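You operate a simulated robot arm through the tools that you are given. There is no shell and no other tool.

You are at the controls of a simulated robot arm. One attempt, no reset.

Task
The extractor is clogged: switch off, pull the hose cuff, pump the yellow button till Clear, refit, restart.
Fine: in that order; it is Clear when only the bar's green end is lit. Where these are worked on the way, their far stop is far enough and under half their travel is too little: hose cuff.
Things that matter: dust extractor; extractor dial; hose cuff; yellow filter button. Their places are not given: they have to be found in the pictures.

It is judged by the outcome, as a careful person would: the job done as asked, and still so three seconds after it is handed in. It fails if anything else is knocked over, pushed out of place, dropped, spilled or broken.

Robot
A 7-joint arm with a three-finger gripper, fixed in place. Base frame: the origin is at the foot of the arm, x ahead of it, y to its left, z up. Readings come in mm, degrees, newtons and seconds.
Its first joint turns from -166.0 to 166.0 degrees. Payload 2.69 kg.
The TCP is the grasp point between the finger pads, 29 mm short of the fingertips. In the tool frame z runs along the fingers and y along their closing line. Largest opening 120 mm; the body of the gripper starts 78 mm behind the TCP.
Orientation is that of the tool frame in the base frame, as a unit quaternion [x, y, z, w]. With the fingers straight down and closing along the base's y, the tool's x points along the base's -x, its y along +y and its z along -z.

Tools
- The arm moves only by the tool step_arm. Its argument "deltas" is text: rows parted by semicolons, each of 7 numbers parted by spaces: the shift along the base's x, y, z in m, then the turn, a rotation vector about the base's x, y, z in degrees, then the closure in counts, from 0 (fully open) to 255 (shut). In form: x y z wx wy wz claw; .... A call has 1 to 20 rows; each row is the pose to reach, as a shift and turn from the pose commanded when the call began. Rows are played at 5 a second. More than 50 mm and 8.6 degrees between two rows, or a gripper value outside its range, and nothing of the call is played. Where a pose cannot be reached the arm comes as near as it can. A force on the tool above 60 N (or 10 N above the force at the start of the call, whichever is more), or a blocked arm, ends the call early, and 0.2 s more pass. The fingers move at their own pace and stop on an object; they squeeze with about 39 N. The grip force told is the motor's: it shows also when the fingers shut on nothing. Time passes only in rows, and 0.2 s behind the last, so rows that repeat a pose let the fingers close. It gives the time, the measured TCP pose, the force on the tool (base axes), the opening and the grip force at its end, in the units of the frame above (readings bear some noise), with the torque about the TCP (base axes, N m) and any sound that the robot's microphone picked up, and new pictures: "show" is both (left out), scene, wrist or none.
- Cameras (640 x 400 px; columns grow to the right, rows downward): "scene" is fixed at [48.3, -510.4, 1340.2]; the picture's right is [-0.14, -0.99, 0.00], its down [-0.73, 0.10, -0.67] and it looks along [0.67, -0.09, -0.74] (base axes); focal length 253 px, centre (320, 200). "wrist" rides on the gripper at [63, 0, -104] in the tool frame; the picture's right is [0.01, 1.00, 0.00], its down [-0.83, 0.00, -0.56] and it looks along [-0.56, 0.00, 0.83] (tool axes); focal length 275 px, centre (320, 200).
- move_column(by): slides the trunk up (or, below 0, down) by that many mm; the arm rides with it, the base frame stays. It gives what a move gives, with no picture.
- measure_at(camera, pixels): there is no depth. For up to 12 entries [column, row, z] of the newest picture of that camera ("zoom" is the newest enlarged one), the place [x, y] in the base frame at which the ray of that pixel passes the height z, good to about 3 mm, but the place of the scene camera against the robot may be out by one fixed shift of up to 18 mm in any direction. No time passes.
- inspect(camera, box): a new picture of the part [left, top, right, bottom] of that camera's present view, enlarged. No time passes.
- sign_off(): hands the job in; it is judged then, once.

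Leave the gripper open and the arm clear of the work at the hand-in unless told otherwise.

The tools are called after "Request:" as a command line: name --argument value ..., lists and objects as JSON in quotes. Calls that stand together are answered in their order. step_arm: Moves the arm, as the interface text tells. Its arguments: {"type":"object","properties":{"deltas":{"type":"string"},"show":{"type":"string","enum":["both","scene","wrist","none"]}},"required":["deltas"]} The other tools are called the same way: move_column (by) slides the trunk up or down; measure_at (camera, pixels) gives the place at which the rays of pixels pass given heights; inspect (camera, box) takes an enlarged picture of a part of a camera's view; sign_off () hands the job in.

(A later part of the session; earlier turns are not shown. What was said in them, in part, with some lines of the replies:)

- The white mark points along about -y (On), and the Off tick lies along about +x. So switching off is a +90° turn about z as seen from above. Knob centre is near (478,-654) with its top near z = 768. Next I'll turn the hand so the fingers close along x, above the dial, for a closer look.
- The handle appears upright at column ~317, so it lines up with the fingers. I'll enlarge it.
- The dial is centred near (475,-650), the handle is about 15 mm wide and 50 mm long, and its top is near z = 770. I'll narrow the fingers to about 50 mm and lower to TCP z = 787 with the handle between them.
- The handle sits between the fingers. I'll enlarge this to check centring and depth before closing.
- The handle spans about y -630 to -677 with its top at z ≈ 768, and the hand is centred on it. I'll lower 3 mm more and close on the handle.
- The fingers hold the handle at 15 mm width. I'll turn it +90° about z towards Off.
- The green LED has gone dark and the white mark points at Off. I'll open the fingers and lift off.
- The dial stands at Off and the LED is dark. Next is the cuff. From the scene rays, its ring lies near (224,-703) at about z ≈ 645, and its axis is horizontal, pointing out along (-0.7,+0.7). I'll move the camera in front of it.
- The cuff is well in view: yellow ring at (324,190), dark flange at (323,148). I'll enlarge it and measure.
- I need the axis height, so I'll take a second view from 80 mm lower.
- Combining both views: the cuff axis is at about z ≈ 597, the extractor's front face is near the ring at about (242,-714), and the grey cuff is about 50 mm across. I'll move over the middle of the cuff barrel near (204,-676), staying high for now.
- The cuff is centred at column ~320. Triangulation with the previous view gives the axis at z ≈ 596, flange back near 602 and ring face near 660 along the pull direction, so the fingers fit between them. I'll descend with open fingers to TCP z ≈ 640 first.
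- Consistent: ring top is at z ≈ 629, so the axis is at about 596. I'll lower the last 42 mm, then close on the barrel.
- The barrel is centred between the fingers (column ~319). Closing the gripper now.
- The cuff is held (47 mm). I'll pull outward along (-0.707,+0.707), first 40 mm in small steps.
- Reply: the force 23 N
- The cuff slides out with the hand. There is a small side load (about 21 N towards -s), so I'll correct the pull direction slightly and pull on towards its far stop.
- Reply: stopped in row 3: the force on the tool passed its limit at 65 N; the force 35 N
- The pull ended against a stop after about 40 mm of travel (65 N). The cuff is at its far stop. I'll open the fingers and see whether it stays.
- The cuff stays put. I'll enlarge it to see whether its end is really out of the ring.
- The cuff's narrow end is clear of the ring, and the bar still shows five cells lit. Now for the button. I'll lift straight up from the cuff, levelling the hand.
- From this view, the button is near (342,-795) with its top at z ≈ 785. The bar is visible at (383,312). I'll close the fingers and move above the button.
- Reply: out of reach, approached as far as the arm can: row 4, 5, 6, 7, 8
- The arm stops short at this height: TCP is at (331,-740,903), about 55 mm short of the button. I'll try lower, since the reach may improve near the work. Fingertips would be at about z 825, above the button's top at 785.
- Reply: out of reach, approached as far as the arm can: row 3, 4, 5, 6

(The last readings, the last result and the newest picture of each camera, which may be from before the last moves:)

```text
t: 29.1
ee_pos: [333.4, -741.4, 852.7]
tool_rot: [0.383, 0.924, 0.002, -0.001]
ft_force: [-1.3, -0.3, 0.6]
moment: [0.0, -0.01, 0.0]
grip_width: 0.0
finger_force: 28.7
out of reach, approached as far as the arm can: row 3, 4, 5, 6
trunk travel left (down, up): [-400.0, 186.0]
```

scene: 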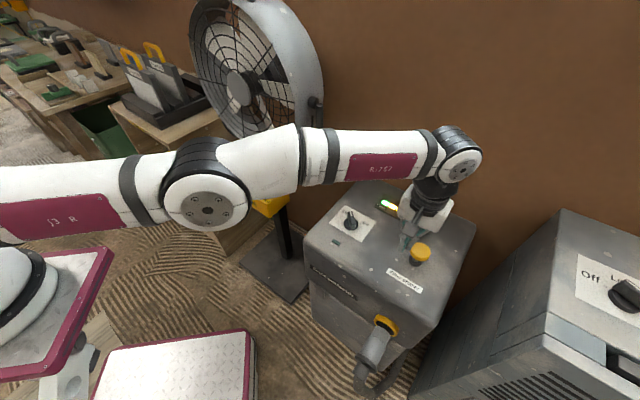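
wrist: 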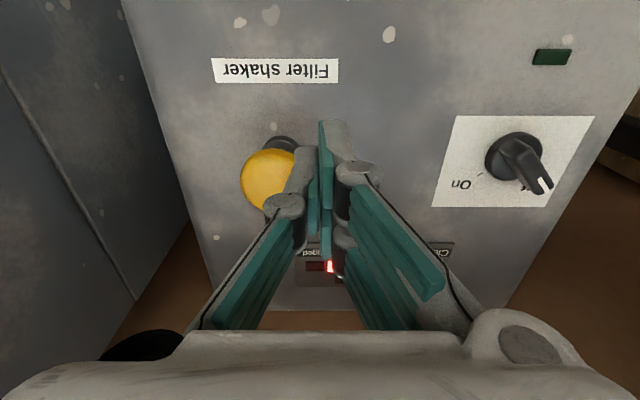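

The reach limit is about 813 mm with the tool straight down in this arm posture. The button is near (337,-792), at 860 mm. Instead I'll tilt the hand 20° so that the closed fingertips point outward over the button, then move over it with the tips about 28 mm above it.

Request:
step_arm --deltas "0 0 0 -6.1 -2.6 0 255; 0 0 0 -12.2 -5.2 0 255; 0 0 0 -18.4 -7.9 0 255; 0 -0.015 -0.005 -18.4 -7.9 0 255; 0 -0.03 -0.01 -18.4 -7.9 0 255; 0 -0.042 -0.011 -18.4 -7.9 0 255; 0 -0.042 -0.011 -18.4 -7.9 0 255" --show "both"

```text
t: 30.7
ee_pos: [332.7, -782.1, 842.9]
tool_rot: [0.376, 0.91, -0.12, 0.124]
ft_force: [-0.3, 0.3, 0.1]
moment: [0.0, -0.02, -0.02]
grip_width: 0.0
finger_force: 28.4
trunk travel left (down, up): [-400.0, 186.0]
```

scene: 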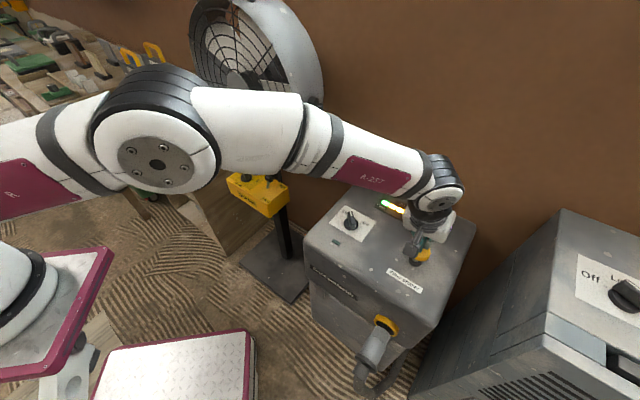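
wrist: 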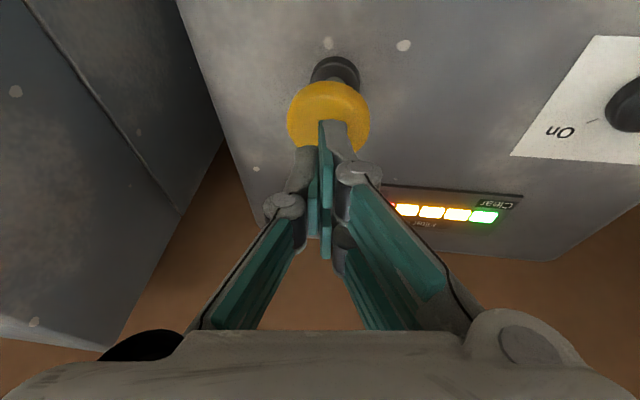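

The fingertips are now over the button's centre (tip near (337,-791), button near (337,-790)), and the bar is partly visible at (440,212). I'll press straight down slowly to find contact.

Request:
step_arm --deltas "0 0 -0.012 0 0 0 255; 0 0 -0.022 0 0 0 255; 0 0 -0.027 0 0 0 255; 0 0 -0.031 0 0 0 255; 0 0 -0.034 0 0 0 255; 0 0 -0.037 0 0 0 255" --show "wrist"

```text
t: 32.1
ee_pos: [333.3, -782.0, 804.8]
tool_rot: [0.377, 0.91, -0.121, 0.124]
ft_force: [0.5, 0.1, 6.7]
moment: [0.06, 0.03, -0.03]
grip_width: 0.2
finger_force: 28.3
trunk travel left (down, up): [-400.0, 186.0]
```

wrist: 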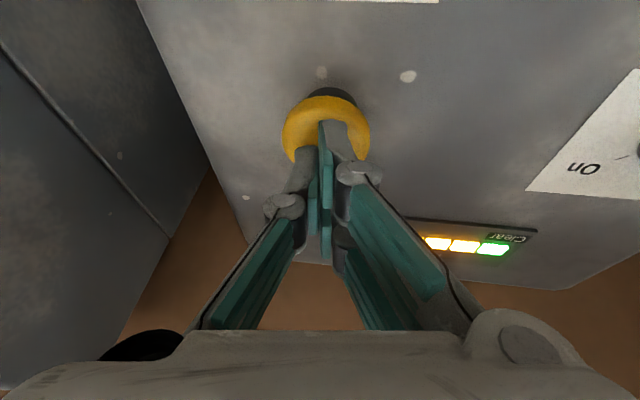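

Contact with about 7 N upward at TCP z = 805. I'll push further for the full stroke.

Request:
step_arm --deltas "0 0 -0.004 0 0 0 255; 0 0 -0.008 0 0 0 255; 0 0 -0.011 0 0 0 255; 0 0 -0.011 0 0 0 255" --show "wrist"

```text
t: 32.9
ee_pos: [333.2, -786.3, 804.1]
tool_rot: [0.376, 0.909, -0.126, 0.127]
ft_force: [-0.9, 5.8, 22.4]
moment: [0.45, 0.19, -0.03]
grip_width: 0.2
finger_force: 28.8
trunk travel left (down, up): [-400.0, 186.0]
stopped in row 3: the force on the tool passed its limit at 62 N (the readings are from after the stop); the commanded pose is now the measured one
```

wrist: 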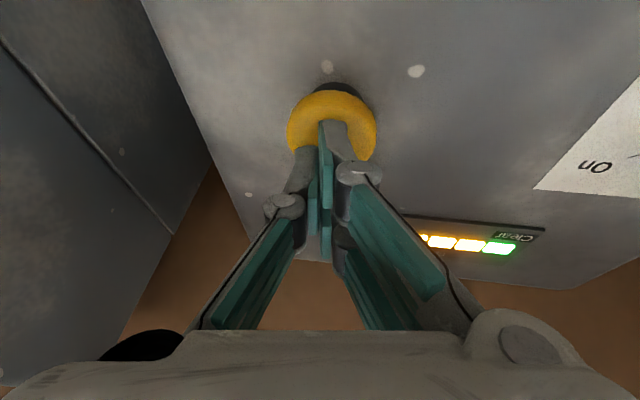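

The force rose to 62 N with hardly any movement and a slight outward slip, so the button may be at the bottom of its stroke. I'll lift off and check the bar.

Request:
step_arm --deltas "0 0 0.01 0 0 0 255; 0 0.004 0.02 0.5 0.2 0 255; 0 0.004 0.04 0.5 0.2 0 255; 0 0.004 0.04 0.5 0.2 0 255" --show "both"

Request:
inspect --camera "scene" --box '[340, 180, 460, 280]'

Request:
inspect --camera "wrist" --box '[240, 40, 560, 260]'

```text
t: 33.9
ee_pos: [334.2, -780.3, 840.4]
tool_rot: [0.376, 0.911, -0.12, 0.122]
ft_force: [-0.6, 0.5, 0.5]
moment: [0.02, 0.02, 0.0]
grip_width: 0.1
finger_force: 28.5
trunk travel left (down, up): [-400.0, 186.0]
```

scene: 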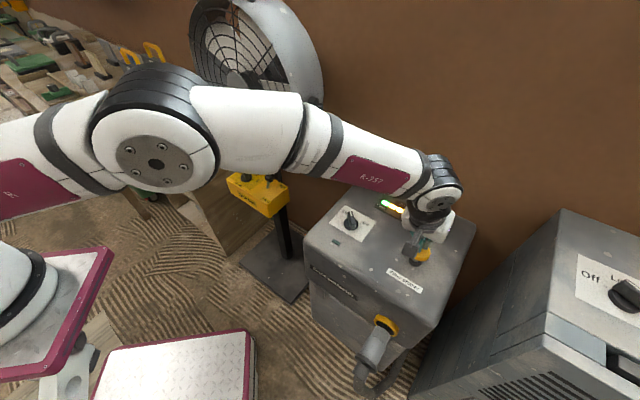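
wrist: 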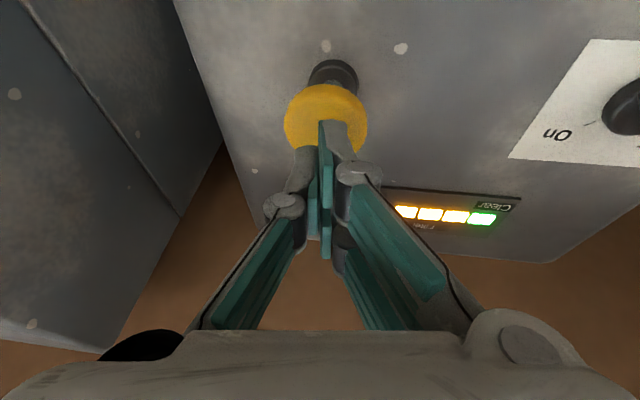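

```text
4.00 times, centred on (400, 230) of scene
```

zoom: 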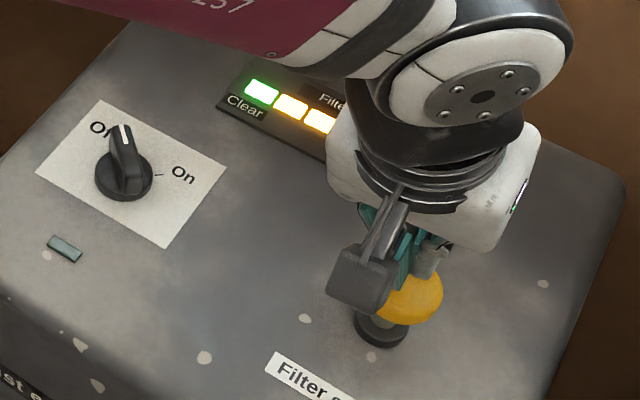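

```text
1.82 times, centred on (400, 150) of wrist
```

zoom: 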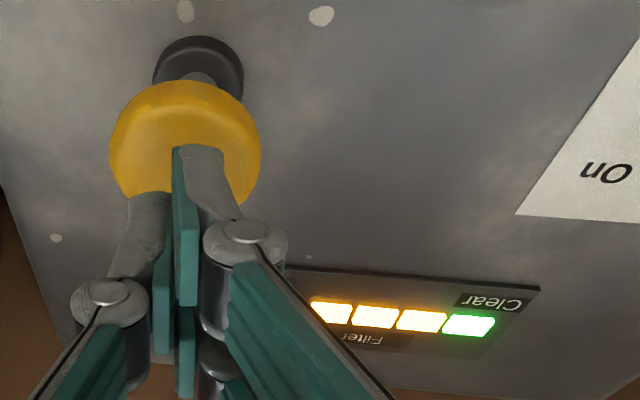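

I can see green and three yellow cells, but the red end is hidden by the finger. I'll spin the hand 25° about its own axis so that the camera has a clear view of the bar.

Request:
step_arm --deltas "0 0 0 1.1 -2.6 -7.8 255; 0 0 0 2.2 -5.2 -15.6 255; 0 0 0 3.4 -7.9 -23.5 255; 0 0 0 3.4 -7.9 -23.5 255" --show "wrist"

Request:
inspect --camera "wrist" --box '[240, 20, 600, 245]'

```text
t: 34.9
ee_pos: [333.7, -780.2, 841.6]
tool_rot: [0.565, 0.807, -0.088, 0.147]
ft_force: [-0.4, 1.0, 1.0]
moment: [-0.03, 0.04, 0.0]
grip_width: 0.0
finger_force: 28.7
trunk travel left (down, up): [-400.0, 186.0]
```

wrist: 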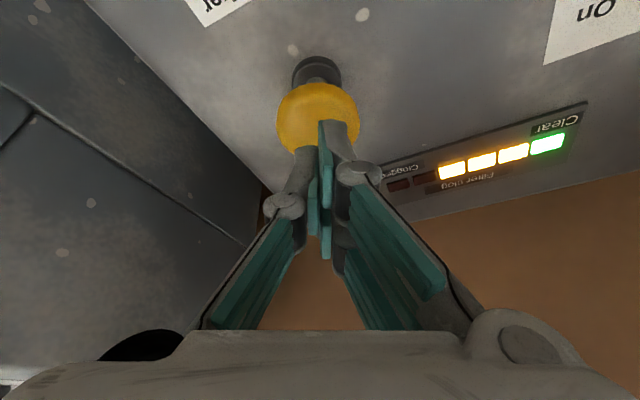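

```text
1.78 times, centred on (420, 132) of wrist
```

zoom: 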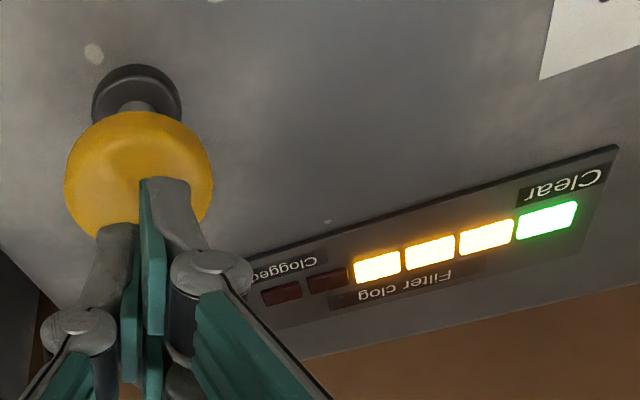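

Now the bar is fully visible: green and three yellow cells lit, both red cells dark. One press took one cell off, so about three more are needed. I'll press again, lift, and look after each stroke.

Request:
step_arm --deltas "0 -0.001 -0.014 0 0 0 255; 0 -0.001 -0.024 0 0 0 255; 0 -0.001 -0.032 0 0 0 255; 0 -0.001 -0.0375 0 0 0 255; 0 -0.001 -0.0375 0 0 0 255; 0 -0.001 -0.025 0 0 0 255; 0 0 -0.01 0 0 0 255; 0 0 0 0 0 0 255; 0 0 0 0 0 0 255" --show "wrist"

Request:
inspect --camera "wrist" --box '[240, 20, 600, 245]'

```text
t: 36.9
ee_pos: [332.8, -780.1, 840.3]
tool_rot: [0.566, 0.807, -0.09, 0.146]
ft_force: [0.8, -0.3, 0.2]
moment: [0.02, -0.01, -0.01]
grip_width: 0.2
finger_force: 28.7
trunk travel left (down, up): [-400.0, 186.0]
```

wrist: 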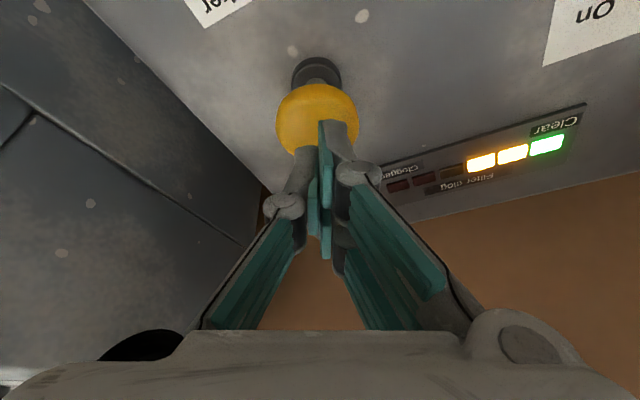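

```text
1.78 times, centred on (420, 132) of wrist
```

zoom: 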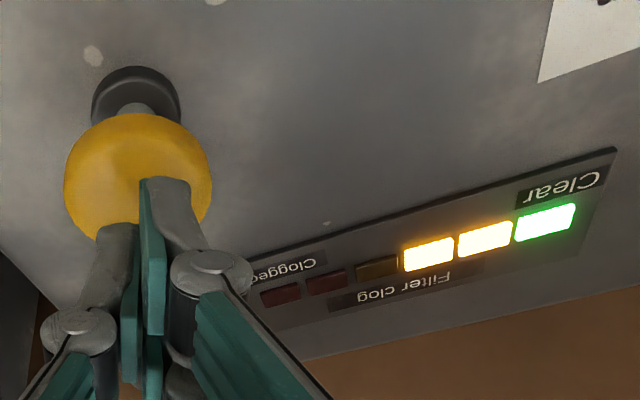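

Another cell went out: green plus two yellow remain. Pressing once more with the same stroke.

Request:
step_arm --deltas "0 -0.001 -0.014 0 0 0 255; 0 -0.001 -0.024 0 0 0 255; 0 -0.001 -0.032 0 0 0 255; 0 -0.001 -0.0375 0 0 0 255; 0 -0.001 -0.0375 0 0 0 255; 0 -0.001 -0.025 0 0 0 255; 0 0 -0.01 0 0 0 255; 0 0 0 0 0 0 255; 0 0 0 0 0 0 255" --show "wrist"

Request:
inspect --camera "wrist" --box '[240, 20, 600, 245]'

```text
t: 38.9
ee_pos: [332.8, -780.6, 840.6]
tool_rot: [0.565, 0.807, -0.089, 0.146]
ft_force: [0.3, 0.8, -0.4]
moment: [0.0, -0.03, 0.01]
grip_width: 0.0
finger_force: 28.0
trunk travel left (down, up): [-400.0, 186.0]
```

wrist: 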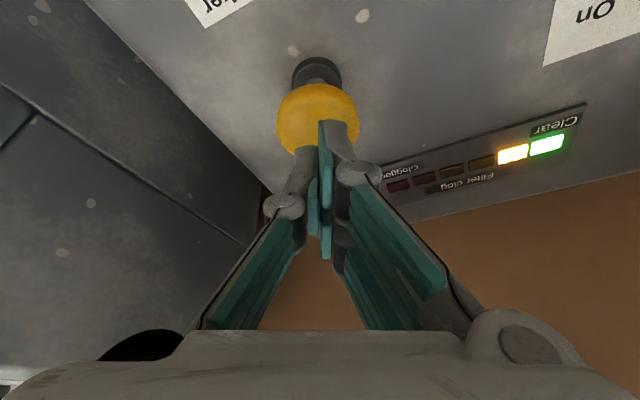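

```text
1.78 times, centred on (420, 132) of wrist
```

zoom: 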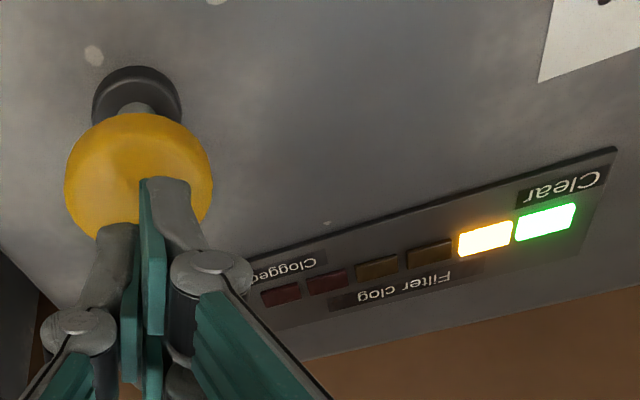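

Green plus one yellow remain. One more press.

Request:
step_arm --deltas "0 -0.001 -0.014 0 0 0 255; 0 -0.001 -0.024 0 0 0 255; 0 -0.001 -0.032 0 0 0 255; 0 -0.001 -0.0375 0 0 0 255; 0 -0.001 -0.0375 0 0 0 255; 0 -0.001 -0.025 0 0 0 255; 0 0 -0.01 0 0 0 255; 0 0 0 0 0 0 255; 0 0 0 0 0 0 255" --show "wrist"

Request:
inspect --camera "wrist" --box '[240, 20, 600, 245]'

```text
t: 40.9
ee_pos: [333.5, -779.7, 841.0]
tool_rot: [0.565, 0.807, -0.09, 0.147]
ft_force: [-0.8, -0.4, 0.0]
moment: [-0.02, -0.02, -0.01]
grip_width: 0.0
finger_force: 28.3
trunk travel left (down, up): [-400.0, 186.0]
```

wrist: 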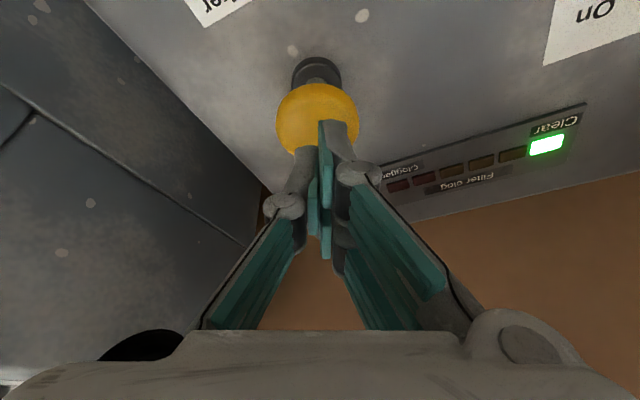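

```text
1.78 times, centred on (420, 132) of wrist
```

zoom: 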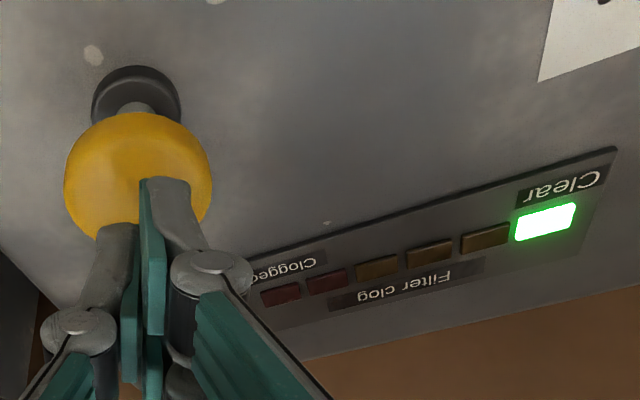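

The bar is Clear: only the green cell is lit. Now I'll go back: level the hand to the earlier orientation and return above the cuff at (174.5,-648), high up, opening the fingers.

Request:
step_arm --deltas "0 0.02 0.03 4.05 2.95 6.2 255; -0.02 0.045 0.055 8.1 5.9 12.35 255; -0.05 0.07 0.075 12.15 8.85 18.5 255; -0.085 0.095 0.078 16.2 11.8 24.7 255; -0.12 0.114 0.078 16.2 11.8 24.7 255; -0.159 0.132 0.078 16.2 11.8 24.7 120; -0.159 0.132 0.078 16.2 11.8 24.7 0; -0.159 0.132 0.078 16.2 11.8 24.7 0" --show "both"

```text
t: 42.7
ee_pos: [174.4, -648.5, 918.5]
tool_rot: [0.383, 0.924, 0.0, -0.001]
ft_force: [-0.5, 0.0, -0.8]
moment: [-0.05, -0.02, -0.02]
grip_width: 120.1
finger_force: 0.0
trunk travel left (down, up): [-400.0, 186.0]
```

scene: 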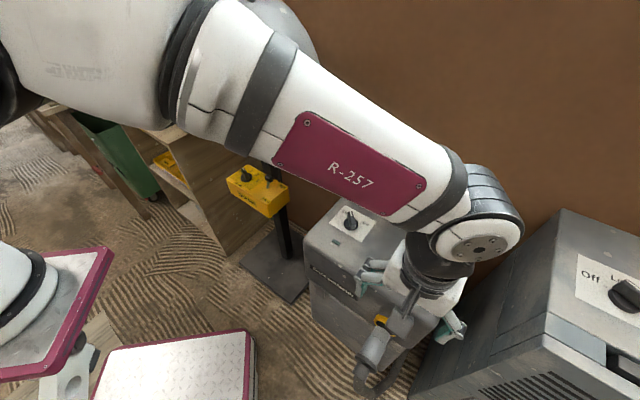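
wrist: 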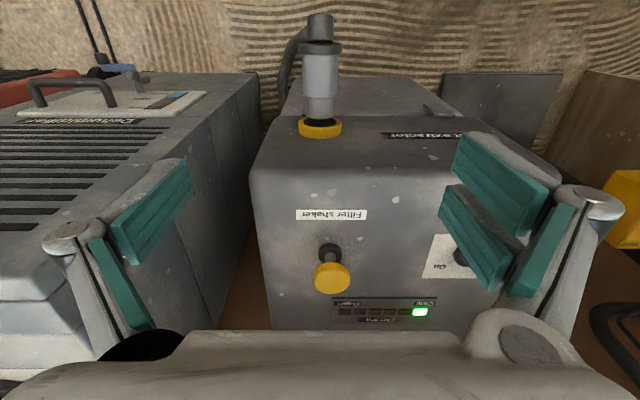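

The level view confirms only the green cell is lit, and the cuff is still pulled out. Descending around the cuff to z ≈ 640 with open fingers.

Request:
step_arm --deltas "0 0 -0.04 0 0 0 0; 0 0 -0.08 0 0 0 0; 0 0 -0.12 0 0 0 0; 0 0 -0.16 0 0 0 0; 0 0 -0.20 0 0 0 0; 0 0 -0.24 0 0 0 0; 0 0 -0.278 0 0 0 0; 0 0 -0.278 0 0 0 0" --show "wrist"

```text
t: 44.5
ee_pos: [174.4, -650.0, 639.9]
tool_rot: [0.382, 0.924, 0.0, -0.002]
ft_force: [0.0, -0.9, 0.1]
moment: [-0.02, 0.0, -0.01]
grip_width: 120.1
finger_force: 0.0
trunk travel left (down, up): [-400.0, 186.0]
```

wrist: 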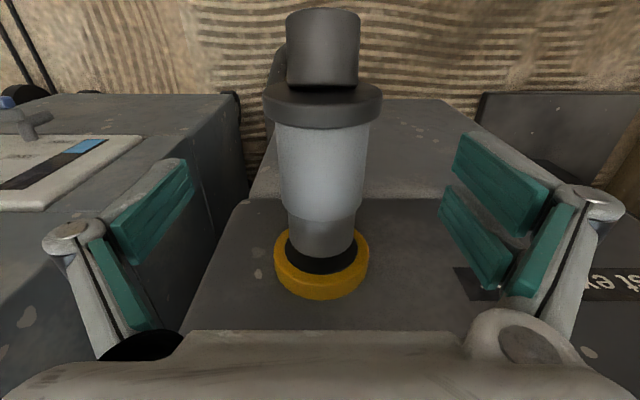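

The cuff is centred at column ~322, slightly to +s. I'll shift about 1.5 mm, lower 43 mm, and close on the barrel.

Request:
step_arm --deltas "0.001 0.001 -0.02 0 0 0 0; 0.001 0.001 -0.043 0 0 0 0; 0.001 0.001 -0.043 0 0 0 100; 0.001 0.001 -0.043 0 0 0 130; 0.001 0.001 -0.043 0 0 0 255; 0.001 0.001 -0.043 0 0 0 255; 0.001 0.001 -0.043 0 0 0 255" --show "wrist"

```text
t: 46.1
ee_pos: [174.9, -647.7, 597.3]
tool_rot: [0.382, 0.924, 0.001, -0.002]
ft_force: [0.4, -0.5, 0.8]
moment: [0.0, -0.05, 0.17]
grip_width: 47.6
finger_force: 45.0
trunk travel left (down, up): [-400.0, 186.0]
```

wrist: 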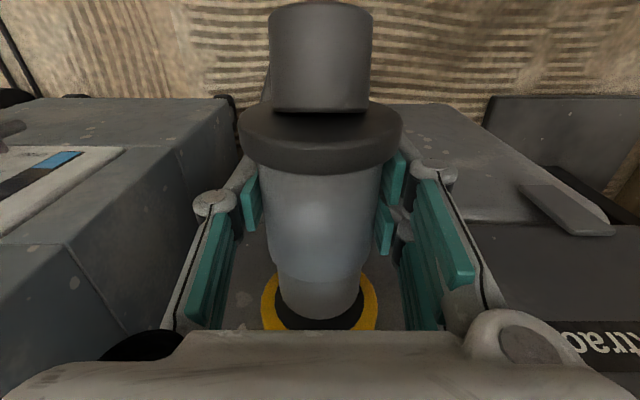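

Held with almost no side load. I'll push it back in along (0.72,-0.69), about 40 mm, until it seats.

Request:
step_arm --deltas "0.0036 -0.0035 0 0 0 0 255; 0.0072 -0.0069 0 0 0 0 255; 0.0108 -0.0104 0 0 0 0 255; 0.0144 -0.0139 0 0 0 0 255; 0.018 -0.0173 0 0 0 0 255; 0.0216 -0.0208 0 0 0 0 255; 0.0252 -0.0243 0 0 0 0 255; 0.0278 -0.0268 0 0 0 0 255; 0.0278 -0.0268 0 0 0 0 255" --show "wrist"

```text
t: 48.1
ee_pos: [202.9, -675.3, 597.6]
tool_rot: [0.384, 0.924, -0.001, 0.0]
ft_force: [-15.5, -20.3, -17.0]
moment: [0.25, 0.48, 0.86]
grip_width: 47.8
finger_force: 44.9
trunk travel left (down, up): [-400.0, 186.0]
```

wrist: 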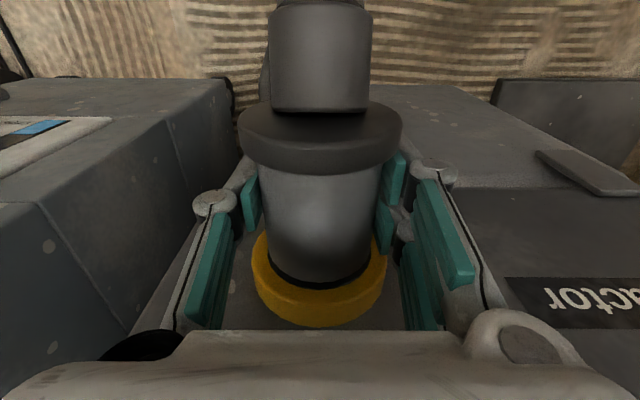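

Nearly home, with a side load of about 25 N towards -s. I'll ease that by about 1.2 mm and nudge a few mm further until it stops.

Request:
step_arm --deltas "-0.0008 -0.0008 0 0 0 0 255; 0 -0.0016 0 0 0 0 255; 0.0006 -0.0022 0 0 0 0 255; 0.0013 -0.0029 0 0 0 0 255; 0.002 -0.0036 0 0 0 0 255; 0.002 -0.0036 0 0 0 0 255" --show "wrist"

```text
t: 49.5
ee_pos: [204.2, -677.3, 598.6]
tool_rot: [0.383, 0.924, 0.001, -0.001]
ft_force: [-21.6, 8.5, 3.1]
moment: [-1.06, -1.66, 0.92]
grip_width: 47.6
finger_force: 45.2
trunk travel left (down, up): [-400.0, 186.0]
```

wrist: 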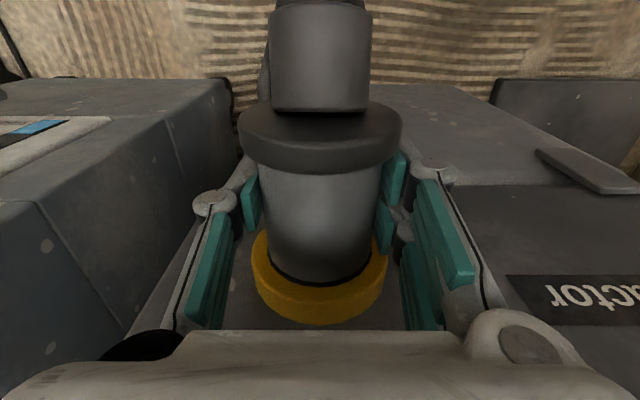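

It now resists with about 21 N outward at nearly the original seated position. I'll push 2 mm more to confirm it is against the stop.

Request:
step_arm --deltas "0.0007 -0.0007 0 0 0 0 255; 0.0014 -0.0014 0 0 0 0 255; 0.0014 -0.0014 0 0 0 0 255" --show "wrist"

Request:
inspect --camera "wrist" --box '[230, 220, 410, 333]'

```text
t: 50.3
ee_pos: [203.7, -676.0, 597.5]
tool_rot: [0.382, 0.924, 0.002, -0.002]
ft_force: [-31.6, 41.5, 8.3]
moment: [-5.98, -2.94, 2.06]
grip_width: 47.7
finger_force: 45.3
trunk travel left (down, up): [-400.0, 186.0]
```

wrist: 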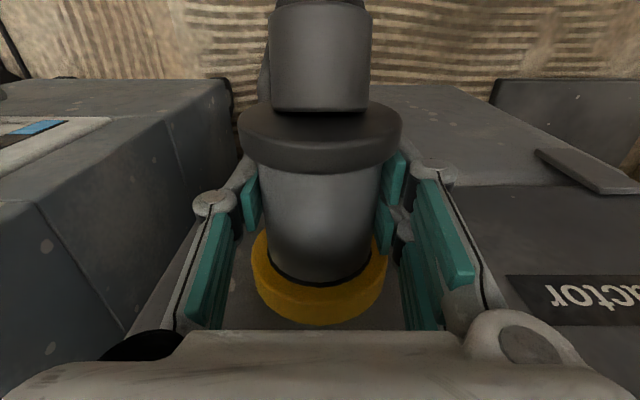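

```text
3.54 times, centred on (320, 276) of wrist
```

zoom: 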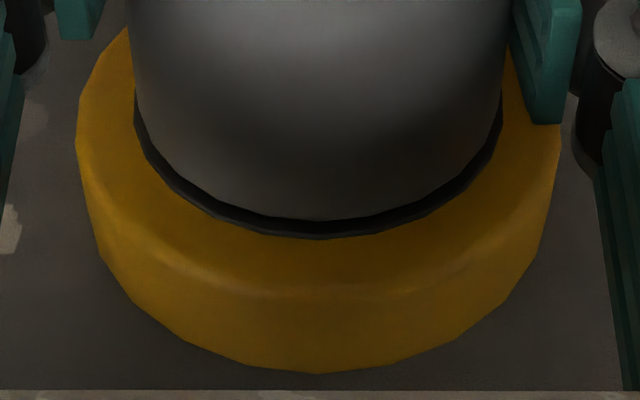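

The push is at about 52 N with no movement, and the picture matches the original seated one: flange bottom at row ~173, ring bottom at row ~324. I'll open the fingers and read the force.

Request:
step_arm --deltas "0 0 0 0 0 0 150; 0 0 0 0 0 0 60; 0 0 0 0 0 0 0; 0 0 0 0 0 0 0" --show "wrist"

```text
t: 51.3
ee_pos: [204.0, -676.4, 598.5]
tool_rot: [0.384, 0.923, 0.002, -0.001]
ft_force: [-32.5, 52.3, 5.2]
moment: [-6.62, -4.19, 1.32]
grip_width: 119.8
finger_force: 0.0
trunk travel left (down, up): [-400.0, 186.0]
```

wrist: 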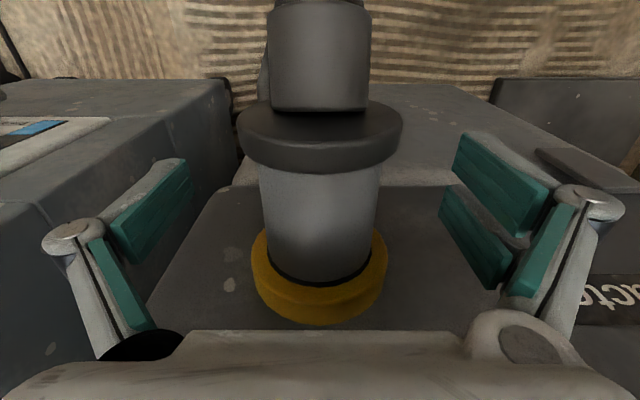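

The force stays after opening, so it is the gripper body touching the extractor's front edge, not proof that the cuff is seated. I'll back the open hand out 45 mm so it straddles the stub outside the flange. From there I can push on the flange itself.

Request:
step_arm --deltas "-0.0035 0.0035 0 0 0 0 0; -0.0106 0.0106 0 0 0 0 0; -0.0212 0.0212 0 0 0 0 0; -0.0339 0.0339 0 0 0 0 0; -0.0339 0.0339 0 0 0 0 0" --show "both"

Request:
inspect --camera "wrist" --box '[230, 150, 410, 330]'

```text
t: 52.5
ee_pos: [173.0, -645.8, 597.6]
tool_rot: [0.383, 0.924, 0.0, -0.001]
ft_force: [-0.4, -0.1, 0.2]
moment: [-0.03, 0.02, -0.02]
grip_width: 119.9
finger_force: 0.0
trunk travel left (down, up): [-400.0, 186.0]
```

scene: 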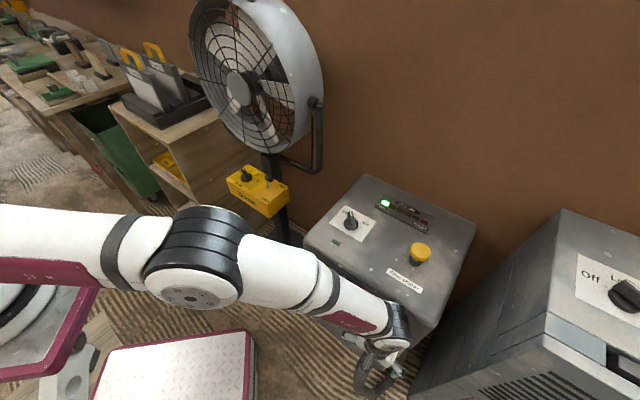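
wrist: 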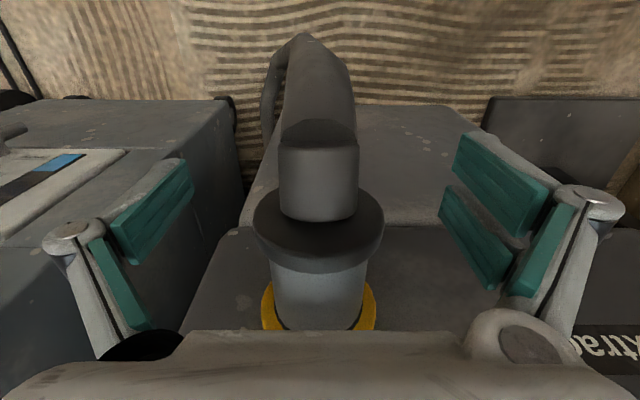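

```text
2.22 times, centred on (320, 240) of wrist
```

zoom: 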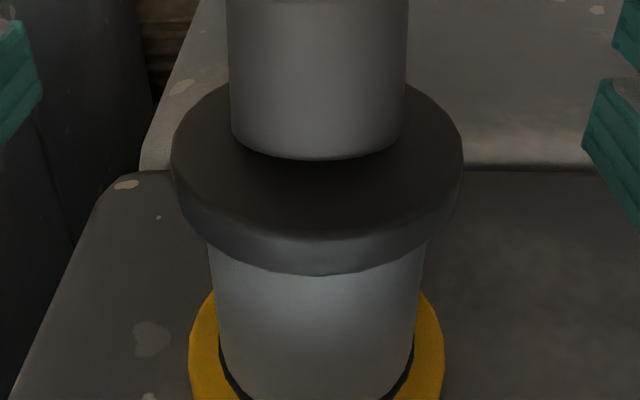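

The flange's outer face is near 587 along the axis, and the stub is about 33 mm thick. I'll back out 5 mm more and close on the stub just outside the flange. Then I'll push inward in small steps so the finger sides drive the flange home.

Request:
step_arm --deltas "-0.0035 0.0035 0 0 0 0 0; -0.0035 0.0035 0 0 0 0 120; -0.0035 0.0035 0 0 0 0 160; -0.0035 0.0035 0 0 0 0 255; -0.0035 0.0035 0 0 0 0 255; -0.0035 0.0035 0 0 0 0 255" --show "wrist"

```text
t: 53.9
ee_pos: [174.0, -639.3, 596.4]
tool_rot: [0.382, 0.924, 0.004, 0.0]
ft_force: [30.9, 31.8, 9.9]
moment: [-0.93, 0.48, 1.11]
grip_width: 47.0
finger_force: 39.1
trunk travel left (down, up): [-400.0, 186.0]
```

wrist: 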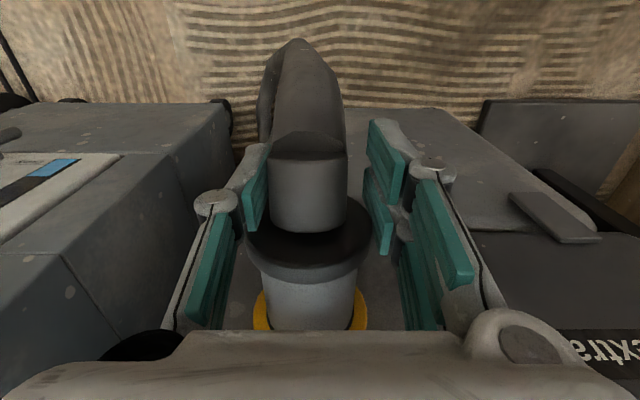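

The fingers stopped at 47 mm with a 44 N side load, so something there besides the stub is in the way. I'll open again at once and lift clear.

Request:
step_arm --deltas "0 0 0 0 0 0 150; 0 0 0 0 0 0 60; 0 0 0 0 0 0 0; -0.003 -0.003 0 0 0 0 0; -0.003 -0.003 0.03 0 0 0 0; -0.003 -0.003 0.07 0 0 0 0; -0.003 -0.003 0.1 0 0 0 0; -0.003 -0.003 0.1 0 0 0 0" --show "both"

```text
t: 55.7
ee_pos: [167.1, -644.5, 698.4]
tool_rot: [0.382, 0.924, 0.0, -0.001]
ft_force: [0.0, 0.5, 0.1]
moment: [-0.04, -0.02, -0.03]
grip_width: 120.2
finger_force: 0.1
trunk travel left (down, up): [-400.0, 186.0]
```

scene: 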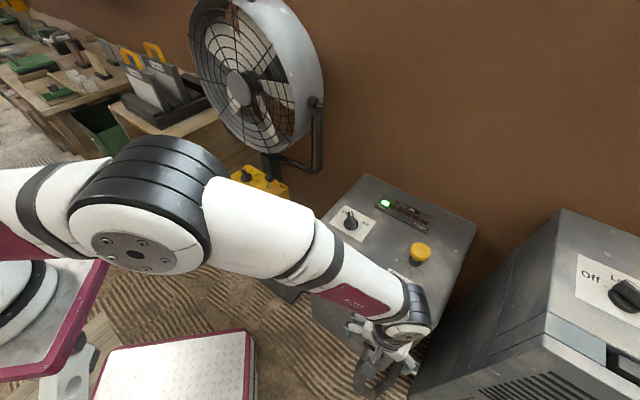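
wrist: 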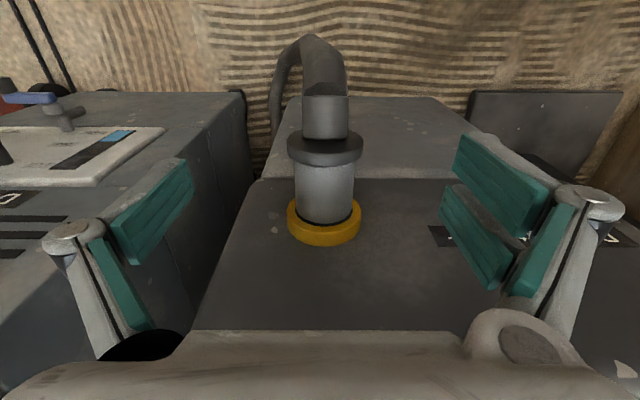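

Back up, clear. To check seating precisely, I'll return to the same pose as at t=18.0, TCP (204.8,-675.5,638), and compare the ring and flange rows with the original picture (ring bottom 256, flange bottom 131).

Request:
step_arm --deltas "0.019 -0.0155 0 0 0 0 0; 0.0375 -0.031 0 0 0 0 0; 0.0375 -0.031 -0.03 0 0 0 0; 0.0375 -0.031 -0.0605 0 0 0 0; 0.0375 -0.031 -0.0605 0 0 0 0; 0.0375 -0.031 -0.0605 0 0 0 0" --show "wrist"

Request:
inspect --camera "wrist" --box '[220, 60, 420, 270]'

```text
t: 57.1
ee_pos: [203.5, -674.5, 638.1]
tool_rot: [0.382, 0.924, 0.0, -0.001]
ft_force: [0.0, -0.3, 0.2]
moment: [0.0, 0.0, 0.0]
grip_width: 120.3
finger_force: 0.0
trunk travel left (down, up): [-400.0, 186.0]
```

wrist: 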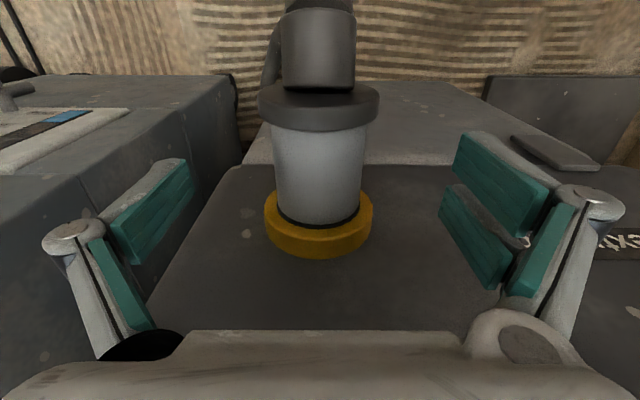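

```text
1.90 times, centred on (320, 165) of wrist
```

zoom: 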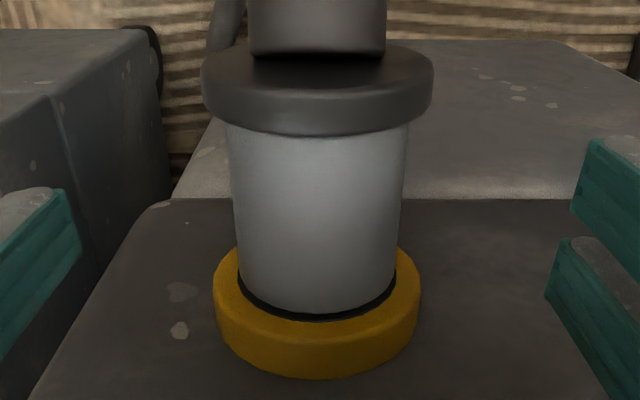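

Ring bottom (~257) and flange bottom (~132) match the original picture to within a pixel, so the cuff is within about half a millimetre of its original seat. To be sure, I'll grip it 7 mm further out, where the body has room, and give a gentle inward push.

Request:
step_arm --deltas "-0.005 0.005 0 0 0 0 0; -0.005 0.005 -0.02 0 0 0 0; -0.005 0.005 -0.041 0 0 0 0; -0.005 0.005 -0.041 0 0 0 100; -0.005 0.005 -0.041 0 0 0 130; -0.005 0.005 -0.041 0 0 0 255; -0.005 0.005 -0.041 0 0 0 255; -0.005 0.005 -0.041 0 0 0 255" --show "wrist"

```text
t: 58.9
ee_pos: [201.4, -670.5, 595.8]
tool_rot: [0.383, 0.924, 0.002, -0.001]
ft_force: [11.8, 11.9, 5.8]
moment: [0.29, 0.07, -0.79]
grip_width: 52.5
finger_force: 45.4
trunk travel left (down, up): [-400.0, 186.0]
```

wrist: 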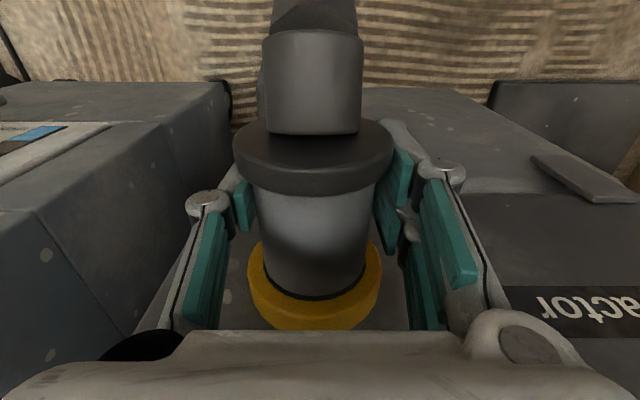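

Gripped near the flange (52 mm). Now a gentle inward push in 1 mm steps, watching force and torque.

Request:
step_arm --deltas "0.0007 -0.0007 0 0 0 0 255; 0.0014 -0.0014 0 0 0 0 255; 0.0021 -0.0021 0 0 0 0 255; 0.0021 -0.0021 0 0 0 0 255" --show "wrist"

```text
t: 59.9
ee_pos: [201.7, -670.4, 595.6]
tool_rot: [0.383, 0.924, 0.002, -0.002]
ft_force: [9.8, 33.2, 8.3]
moment: [-0.42, -0.02, -0.82]
grip_width: 52.3
finger_force: 44.8
trunk travel left (down, up): [-400.0, 186.0]
```

wrist: 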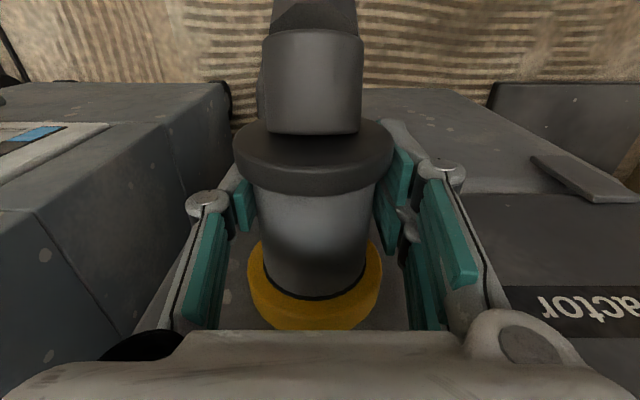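

Now the 16 N of resistance acts at the cuff itself (almost no torque) with no movement. I'll push 1.5 mm more to make sure.

Request:
step_arm --deltas "0.0006 -0.0006 0 0 0 0 255; 0.0011 -0.0011 0 0 0 0 255; 0.0011 -0.0011 0 0 0 0 255" --show "none"

```text
t: 60.7
ee_pos: [201.8, -670.5, 594.6]
tool_rot: [0.382, 0.924, 0.005, -0.003]
ft_force: [1.6, 39.3, 8.4]
moment: [-0.28, 0.07, -0.59]
grip_width: 52.6
finger_force: 45.6
trunk travel left (down, up): [-400.0, 186.0]
```

27 N with no movement, so the cuff is firmly seated. I'll ease the load off, open, and lift straight up.

Request:
step_arm --deltas "-0.0007 0.0007 0 0 0 0 255; -0.0007 0.0007 0 0 0 0 150; -0.0007 0.0007 0 0 0 0 50; -0.0007 0.0007 0 0 0 0 0; -0.0007 0.0007 0.03 0.4 0.2 0 0; -0.0007 0.0007 0.07 0.4 0.2 0 0; -0.0007 0.0007 0.11 0.4 0.2 0 0; -0.0007 0.0007 0.15 0.4 0.2 0 0; -0.0007 0.0007 0.19 0.4 0.2 0 0; -0.0007 0.0007 0.24 0.4 0.2 0 0; -0.0007 0.0007 0.29 0.4 0.2 0 0; -0.0007 0.0007 0.32 0.4 0.2 0 0; -0.0007 0.0007 0.32 0.4 0.2 0 0" --show "both"

```text
t: 63.5
ee_pos: [201.5, -673.4, 918.7]
tool_rot: [0.382, 0.924, 0.004, -0.003]
ft_force: [0.4, 0.2, 0.3]
moment: [0.0, 0.0, 0.0]
grip_width: 120.2
finger_force: 0.0
trunk travel left (down, up): [-400.0, 186.0]
```

scene: 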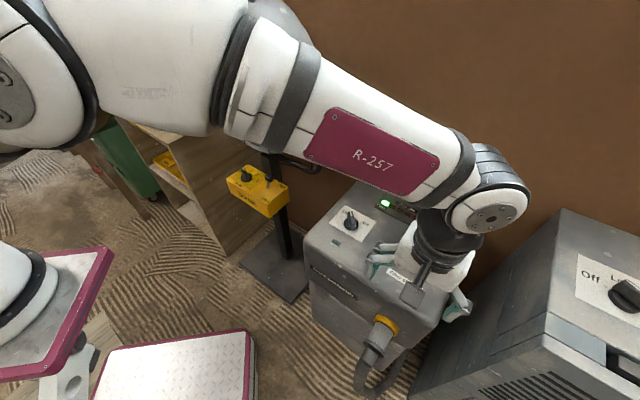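
wrist: 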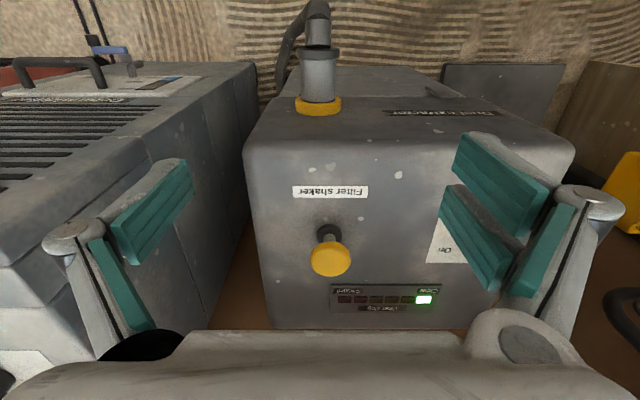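

The cuff is back in its ring and only green is lit. Now the restart. The handle lies along x at Off, so I'll return above the dial at (475,-650) with the fingers closing along y.

Request:
step_arm --deltas "0.039 0.0033 0.006 -0.07 -0.05 6.4 0; 0.078 0.0066 0.012 -0.13 -0.1 12.8 0; 0.117 0.01 0.016 -0.2 -0.15 19.2 0; 0.157 0.013 0.016 -0.27 -0.2 25.7 0; 0.196 0.0165 0.016 -0.34 -0.25 32.1 0; 0.235 0.02 0.016 -0.4 -0.3 38.5 0; 0.274 0.0235 0.016 -0.47 -0.35 44.9 100; 0.274 0.0235 0.016 -0.47 -0.35 44.9 149; 0.274 0.0235 0.016 -0.47 -0.35 44.9 149" --show "both"

```text
t: 65.5
ee_pos: [477.1, -650.2, 932.7]
tool_rot: [0.001, 1.0, -0.001, 0.0]
ft_force: [0.2, 0.1, 0.5]
moment: [-0.01, -0.02, -0.01]
grip_width: 50.0
finger_force: 0.0
trunk travel left (down, up): [-400.0, 186.0]
```

scene: 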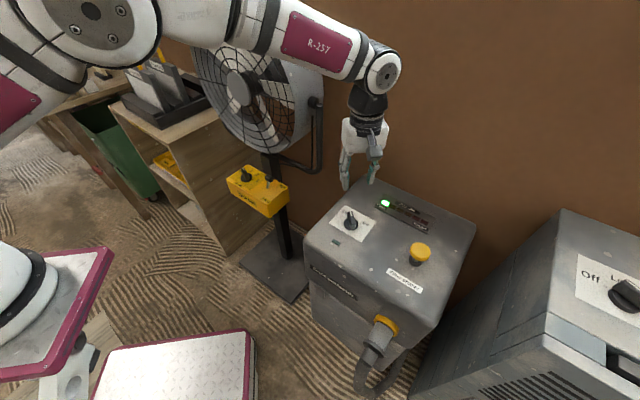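
wrist: 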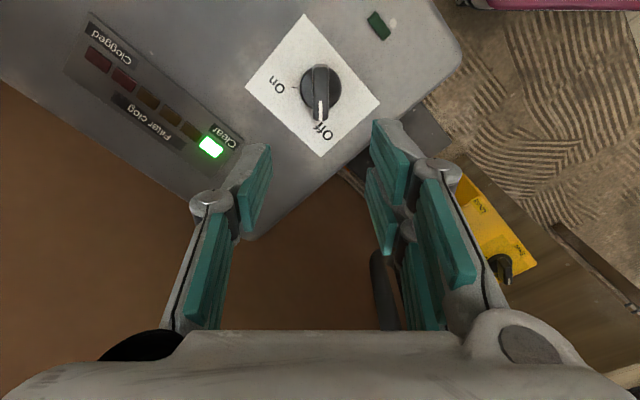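

The handle is centred at column ~320 and aligned with the fingers. I'll lower to TCP z = 783 with 50 mm opening.

Request:
step_arm --deltas "-0.001 0 -0.04 0 0 0 149; -0.001 0 -0.08 0 0 0 149; -0.001 0 -0.11 0 0 0 149; -0.001 0 -0.13 0 0 0 149; -0.001 0 -0.145 0 0 0 149; -0.001 0 -0.15 0 0 0 149; -0.001 0 -0.15 0 0 0 149" --show "wrist"

```text
t: 67.1
ee_pos: [474.8, -650.5, 783.0]
tool_rot: [0.001, 1.0, -0.001, 0.0]
ft_force: [0.5, 0.8, -0.4]
moment: [0.03, 0.02, 0.03]
grip_width: 49.7
finger_force: 0.0
trunk travel left (down, up): [-400.0, 186.0]
```

wrist: 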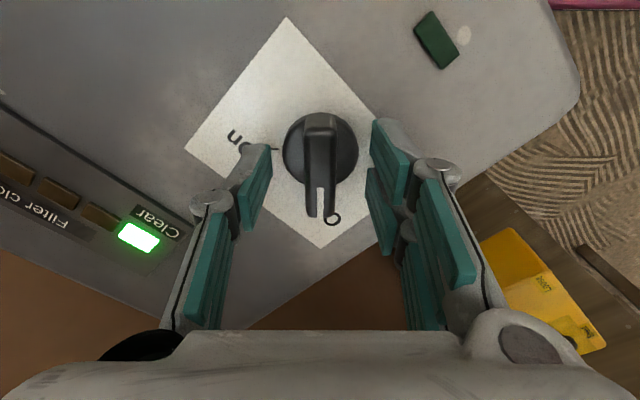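

The handle is between the fingers (column ~320). I'll close on it and turn -90° about z back to On.

Request:
step_arm --deltas "0 0 0 0 0 0 200; 0 0 0 0 0 0 255; 0 0 0 0 0 0 255; 0 0 0 0 0 0 255; 0 0 0 0 0 -7.5 255; 0 0 0 0 0 -15 255; 0 0 0 0 0 -22.5 255; 0 0 0 0 0 -30 255; 0 0 0 0 0 -37.5 255; 0 0 0 0 0 -45 255; 0 0 0 0 0 -52.5 255; 0 0 0 0 0 -60 255; 0 0 0 0 0 -67.5 255; 0 0 0 0 0 -75 255; 0 0 0 0 0 -82.5 255; 0 0 0 0 0 -90 255; 0 0 0 0 0 -90 255" --show "both"

```text
t: 70.7
ee_pos: [474.9, -649.7, 783.3]
tool_rot: [0.708, 0.706, -0.001, -0.001]
ft_force: [-2.6, -8.1, -0.1]
moment: [0.38, 0.05, 0.19]
grip_width: 14.8
finger_force: 40.7
trunk travel left (down, up): [-400.0, 186.0]
```

scene: 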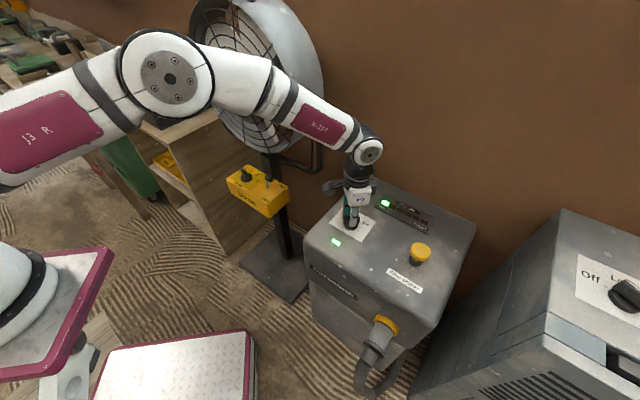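
wrist: 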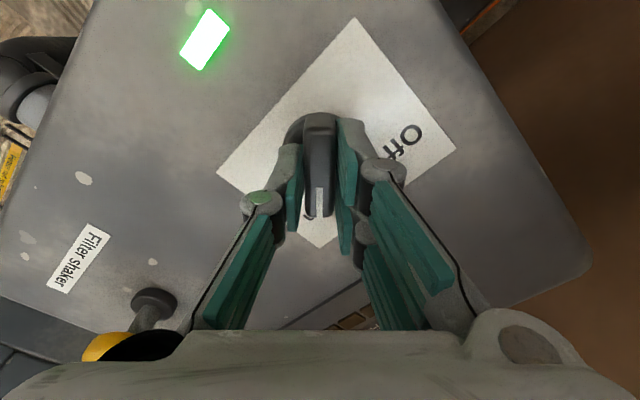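

The green LED is lit again and the handle points at On. I'll release, lift straight up, and look over everything.

Request:
step_arm --deltas "0 0 0 0 0 0 200; 0 0 0 0 0 0 149; 0 0 0 0 0 0 149; 0 0 0.03 0 0 0 149; 0 0 0.07 0 0 0 149; 0 0 0.11 0 0 0 149; 0 0 0.14 0 0 0 80; 0 0 0.14 0 0 0 0" --show "both"

Request:
inspect --camera "scene" --box '[300, 170, 480, 283]'

Request:
inspect --camera "scene" --box '[300, 280, 460, 400]'

```text
t: 72.5
ee_pos: [474.0, -650.8, 922.8]
tool_rot: [0.708, 0.706, -0.001, -0.001]
ft_force: [0.4, 0.3, -0.4]
moment: [-0.01, 0.0, -0.01]
grip_width: 119.9
finger_force: 0.1
trunk travel left (down, up): [-400.0, 186.0]
```

scene: 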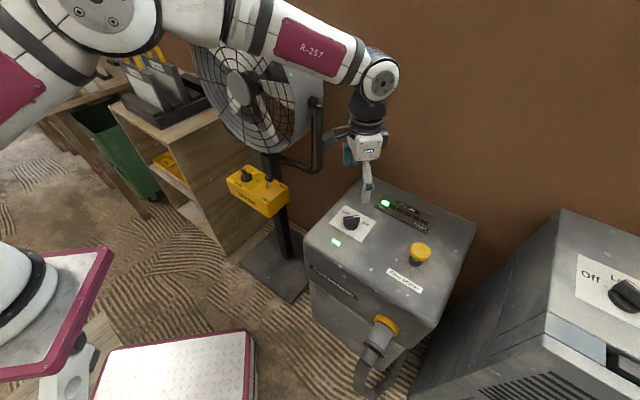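
wrist: 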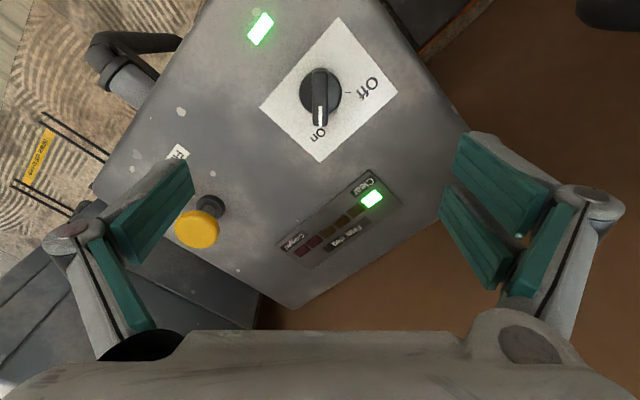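

```text
3.54 times, centred on (390, 226) of scene
```

zoom: 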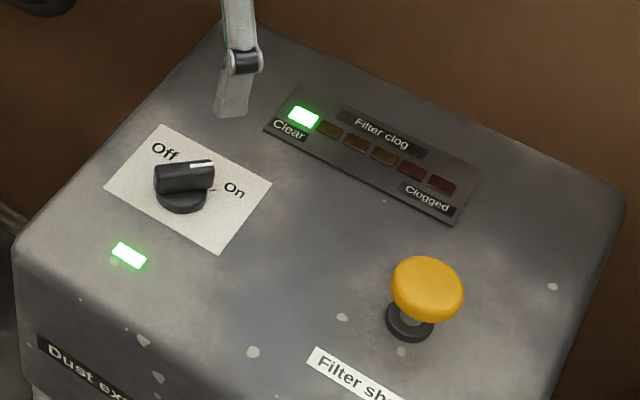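

```text
3.33 times, centred on (380, 340) of scene
```

zoom: 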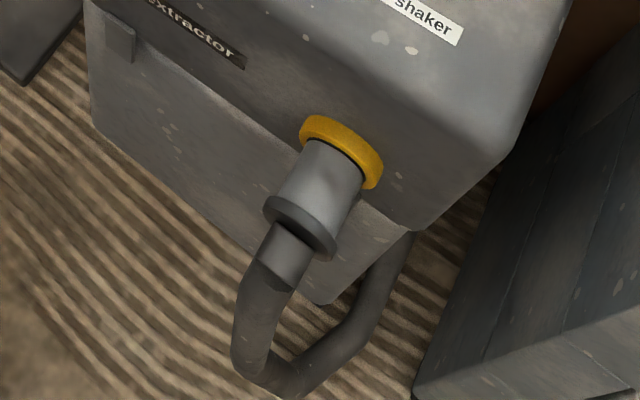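

All as it should be: dial at On, LED green, bar showing only the green cell, cuff seated exactly as in the first picture, and nothing shifted. I'll retreat with open gripper to near the starting place before handing in.

Request:
step_arm --deltas "-0.01 0.01 0.035 0 0 0 0; -0.03 0.03 0.065 0 0 0 0; -0.05 0.055 0.09 0 0 0 0; -0.075 0.08 0.115 0 0 0 0; -0.1 0.105 0.14 0 0 0 0; -0.125 0.13 0.16 0 0 0 0; -0.15 0.155 0.18 0 0 0 0; -0.15 0.155 0.18 0 0 0 0" --show "both"

```text
t: 74.3
ee_pos: [323.8, -494.9, 1102.9]
tool_rot: [0.708, 0.706, 0.0, -0.001]
ft_force: [-0.3, -0.1, -0.5]
moment: [0.02, 0.05, 0.02]
grip_width: 120.2
finger_force: 0.1
trunk travel left (down, up): [-400.0, 186.0]
```

scene: 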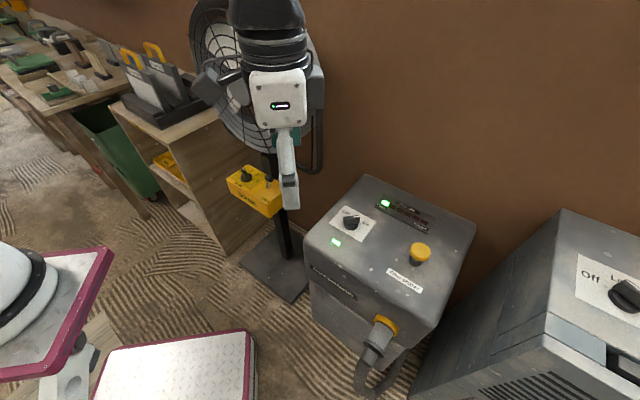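
wrist: 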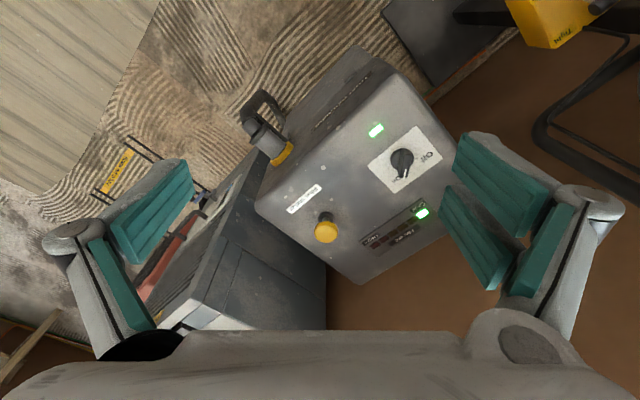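

The arm is clear with the gripper open, the extractor is On with the bar Clear, and the cuff is refitted. Handing in.

Request:
sign_off

```text
The job is handed in.
```

The extractor is unclogged and running again, and I've handed the job in. I did the steps in the order you gave:

1. **Switch off:** I turned the dial from On to Off, and the green LED went dark.
2. **Pull the cuff:** I pulled it about 40 mm to its far stop, and its end came clear of the yellow ring.
3. **Pump the button:** Four presses took the bar down one cell at a time until only the green end was lit.
4. **Refit the cuff:** I pushed it back in. It matched its original position in the pictures, and a final push of about 27 N didn't move it.
5. **Restart:** I turned the dial back to On, and the LED came on again with the bar still showing only green.

While refitting, the gripper body pressed against the extractor's front edge with about 60 N. The extractor looks unmoved in the final pictures, and nothing else appears knocked or shifted. The arm is clear of the work with the gripper open.
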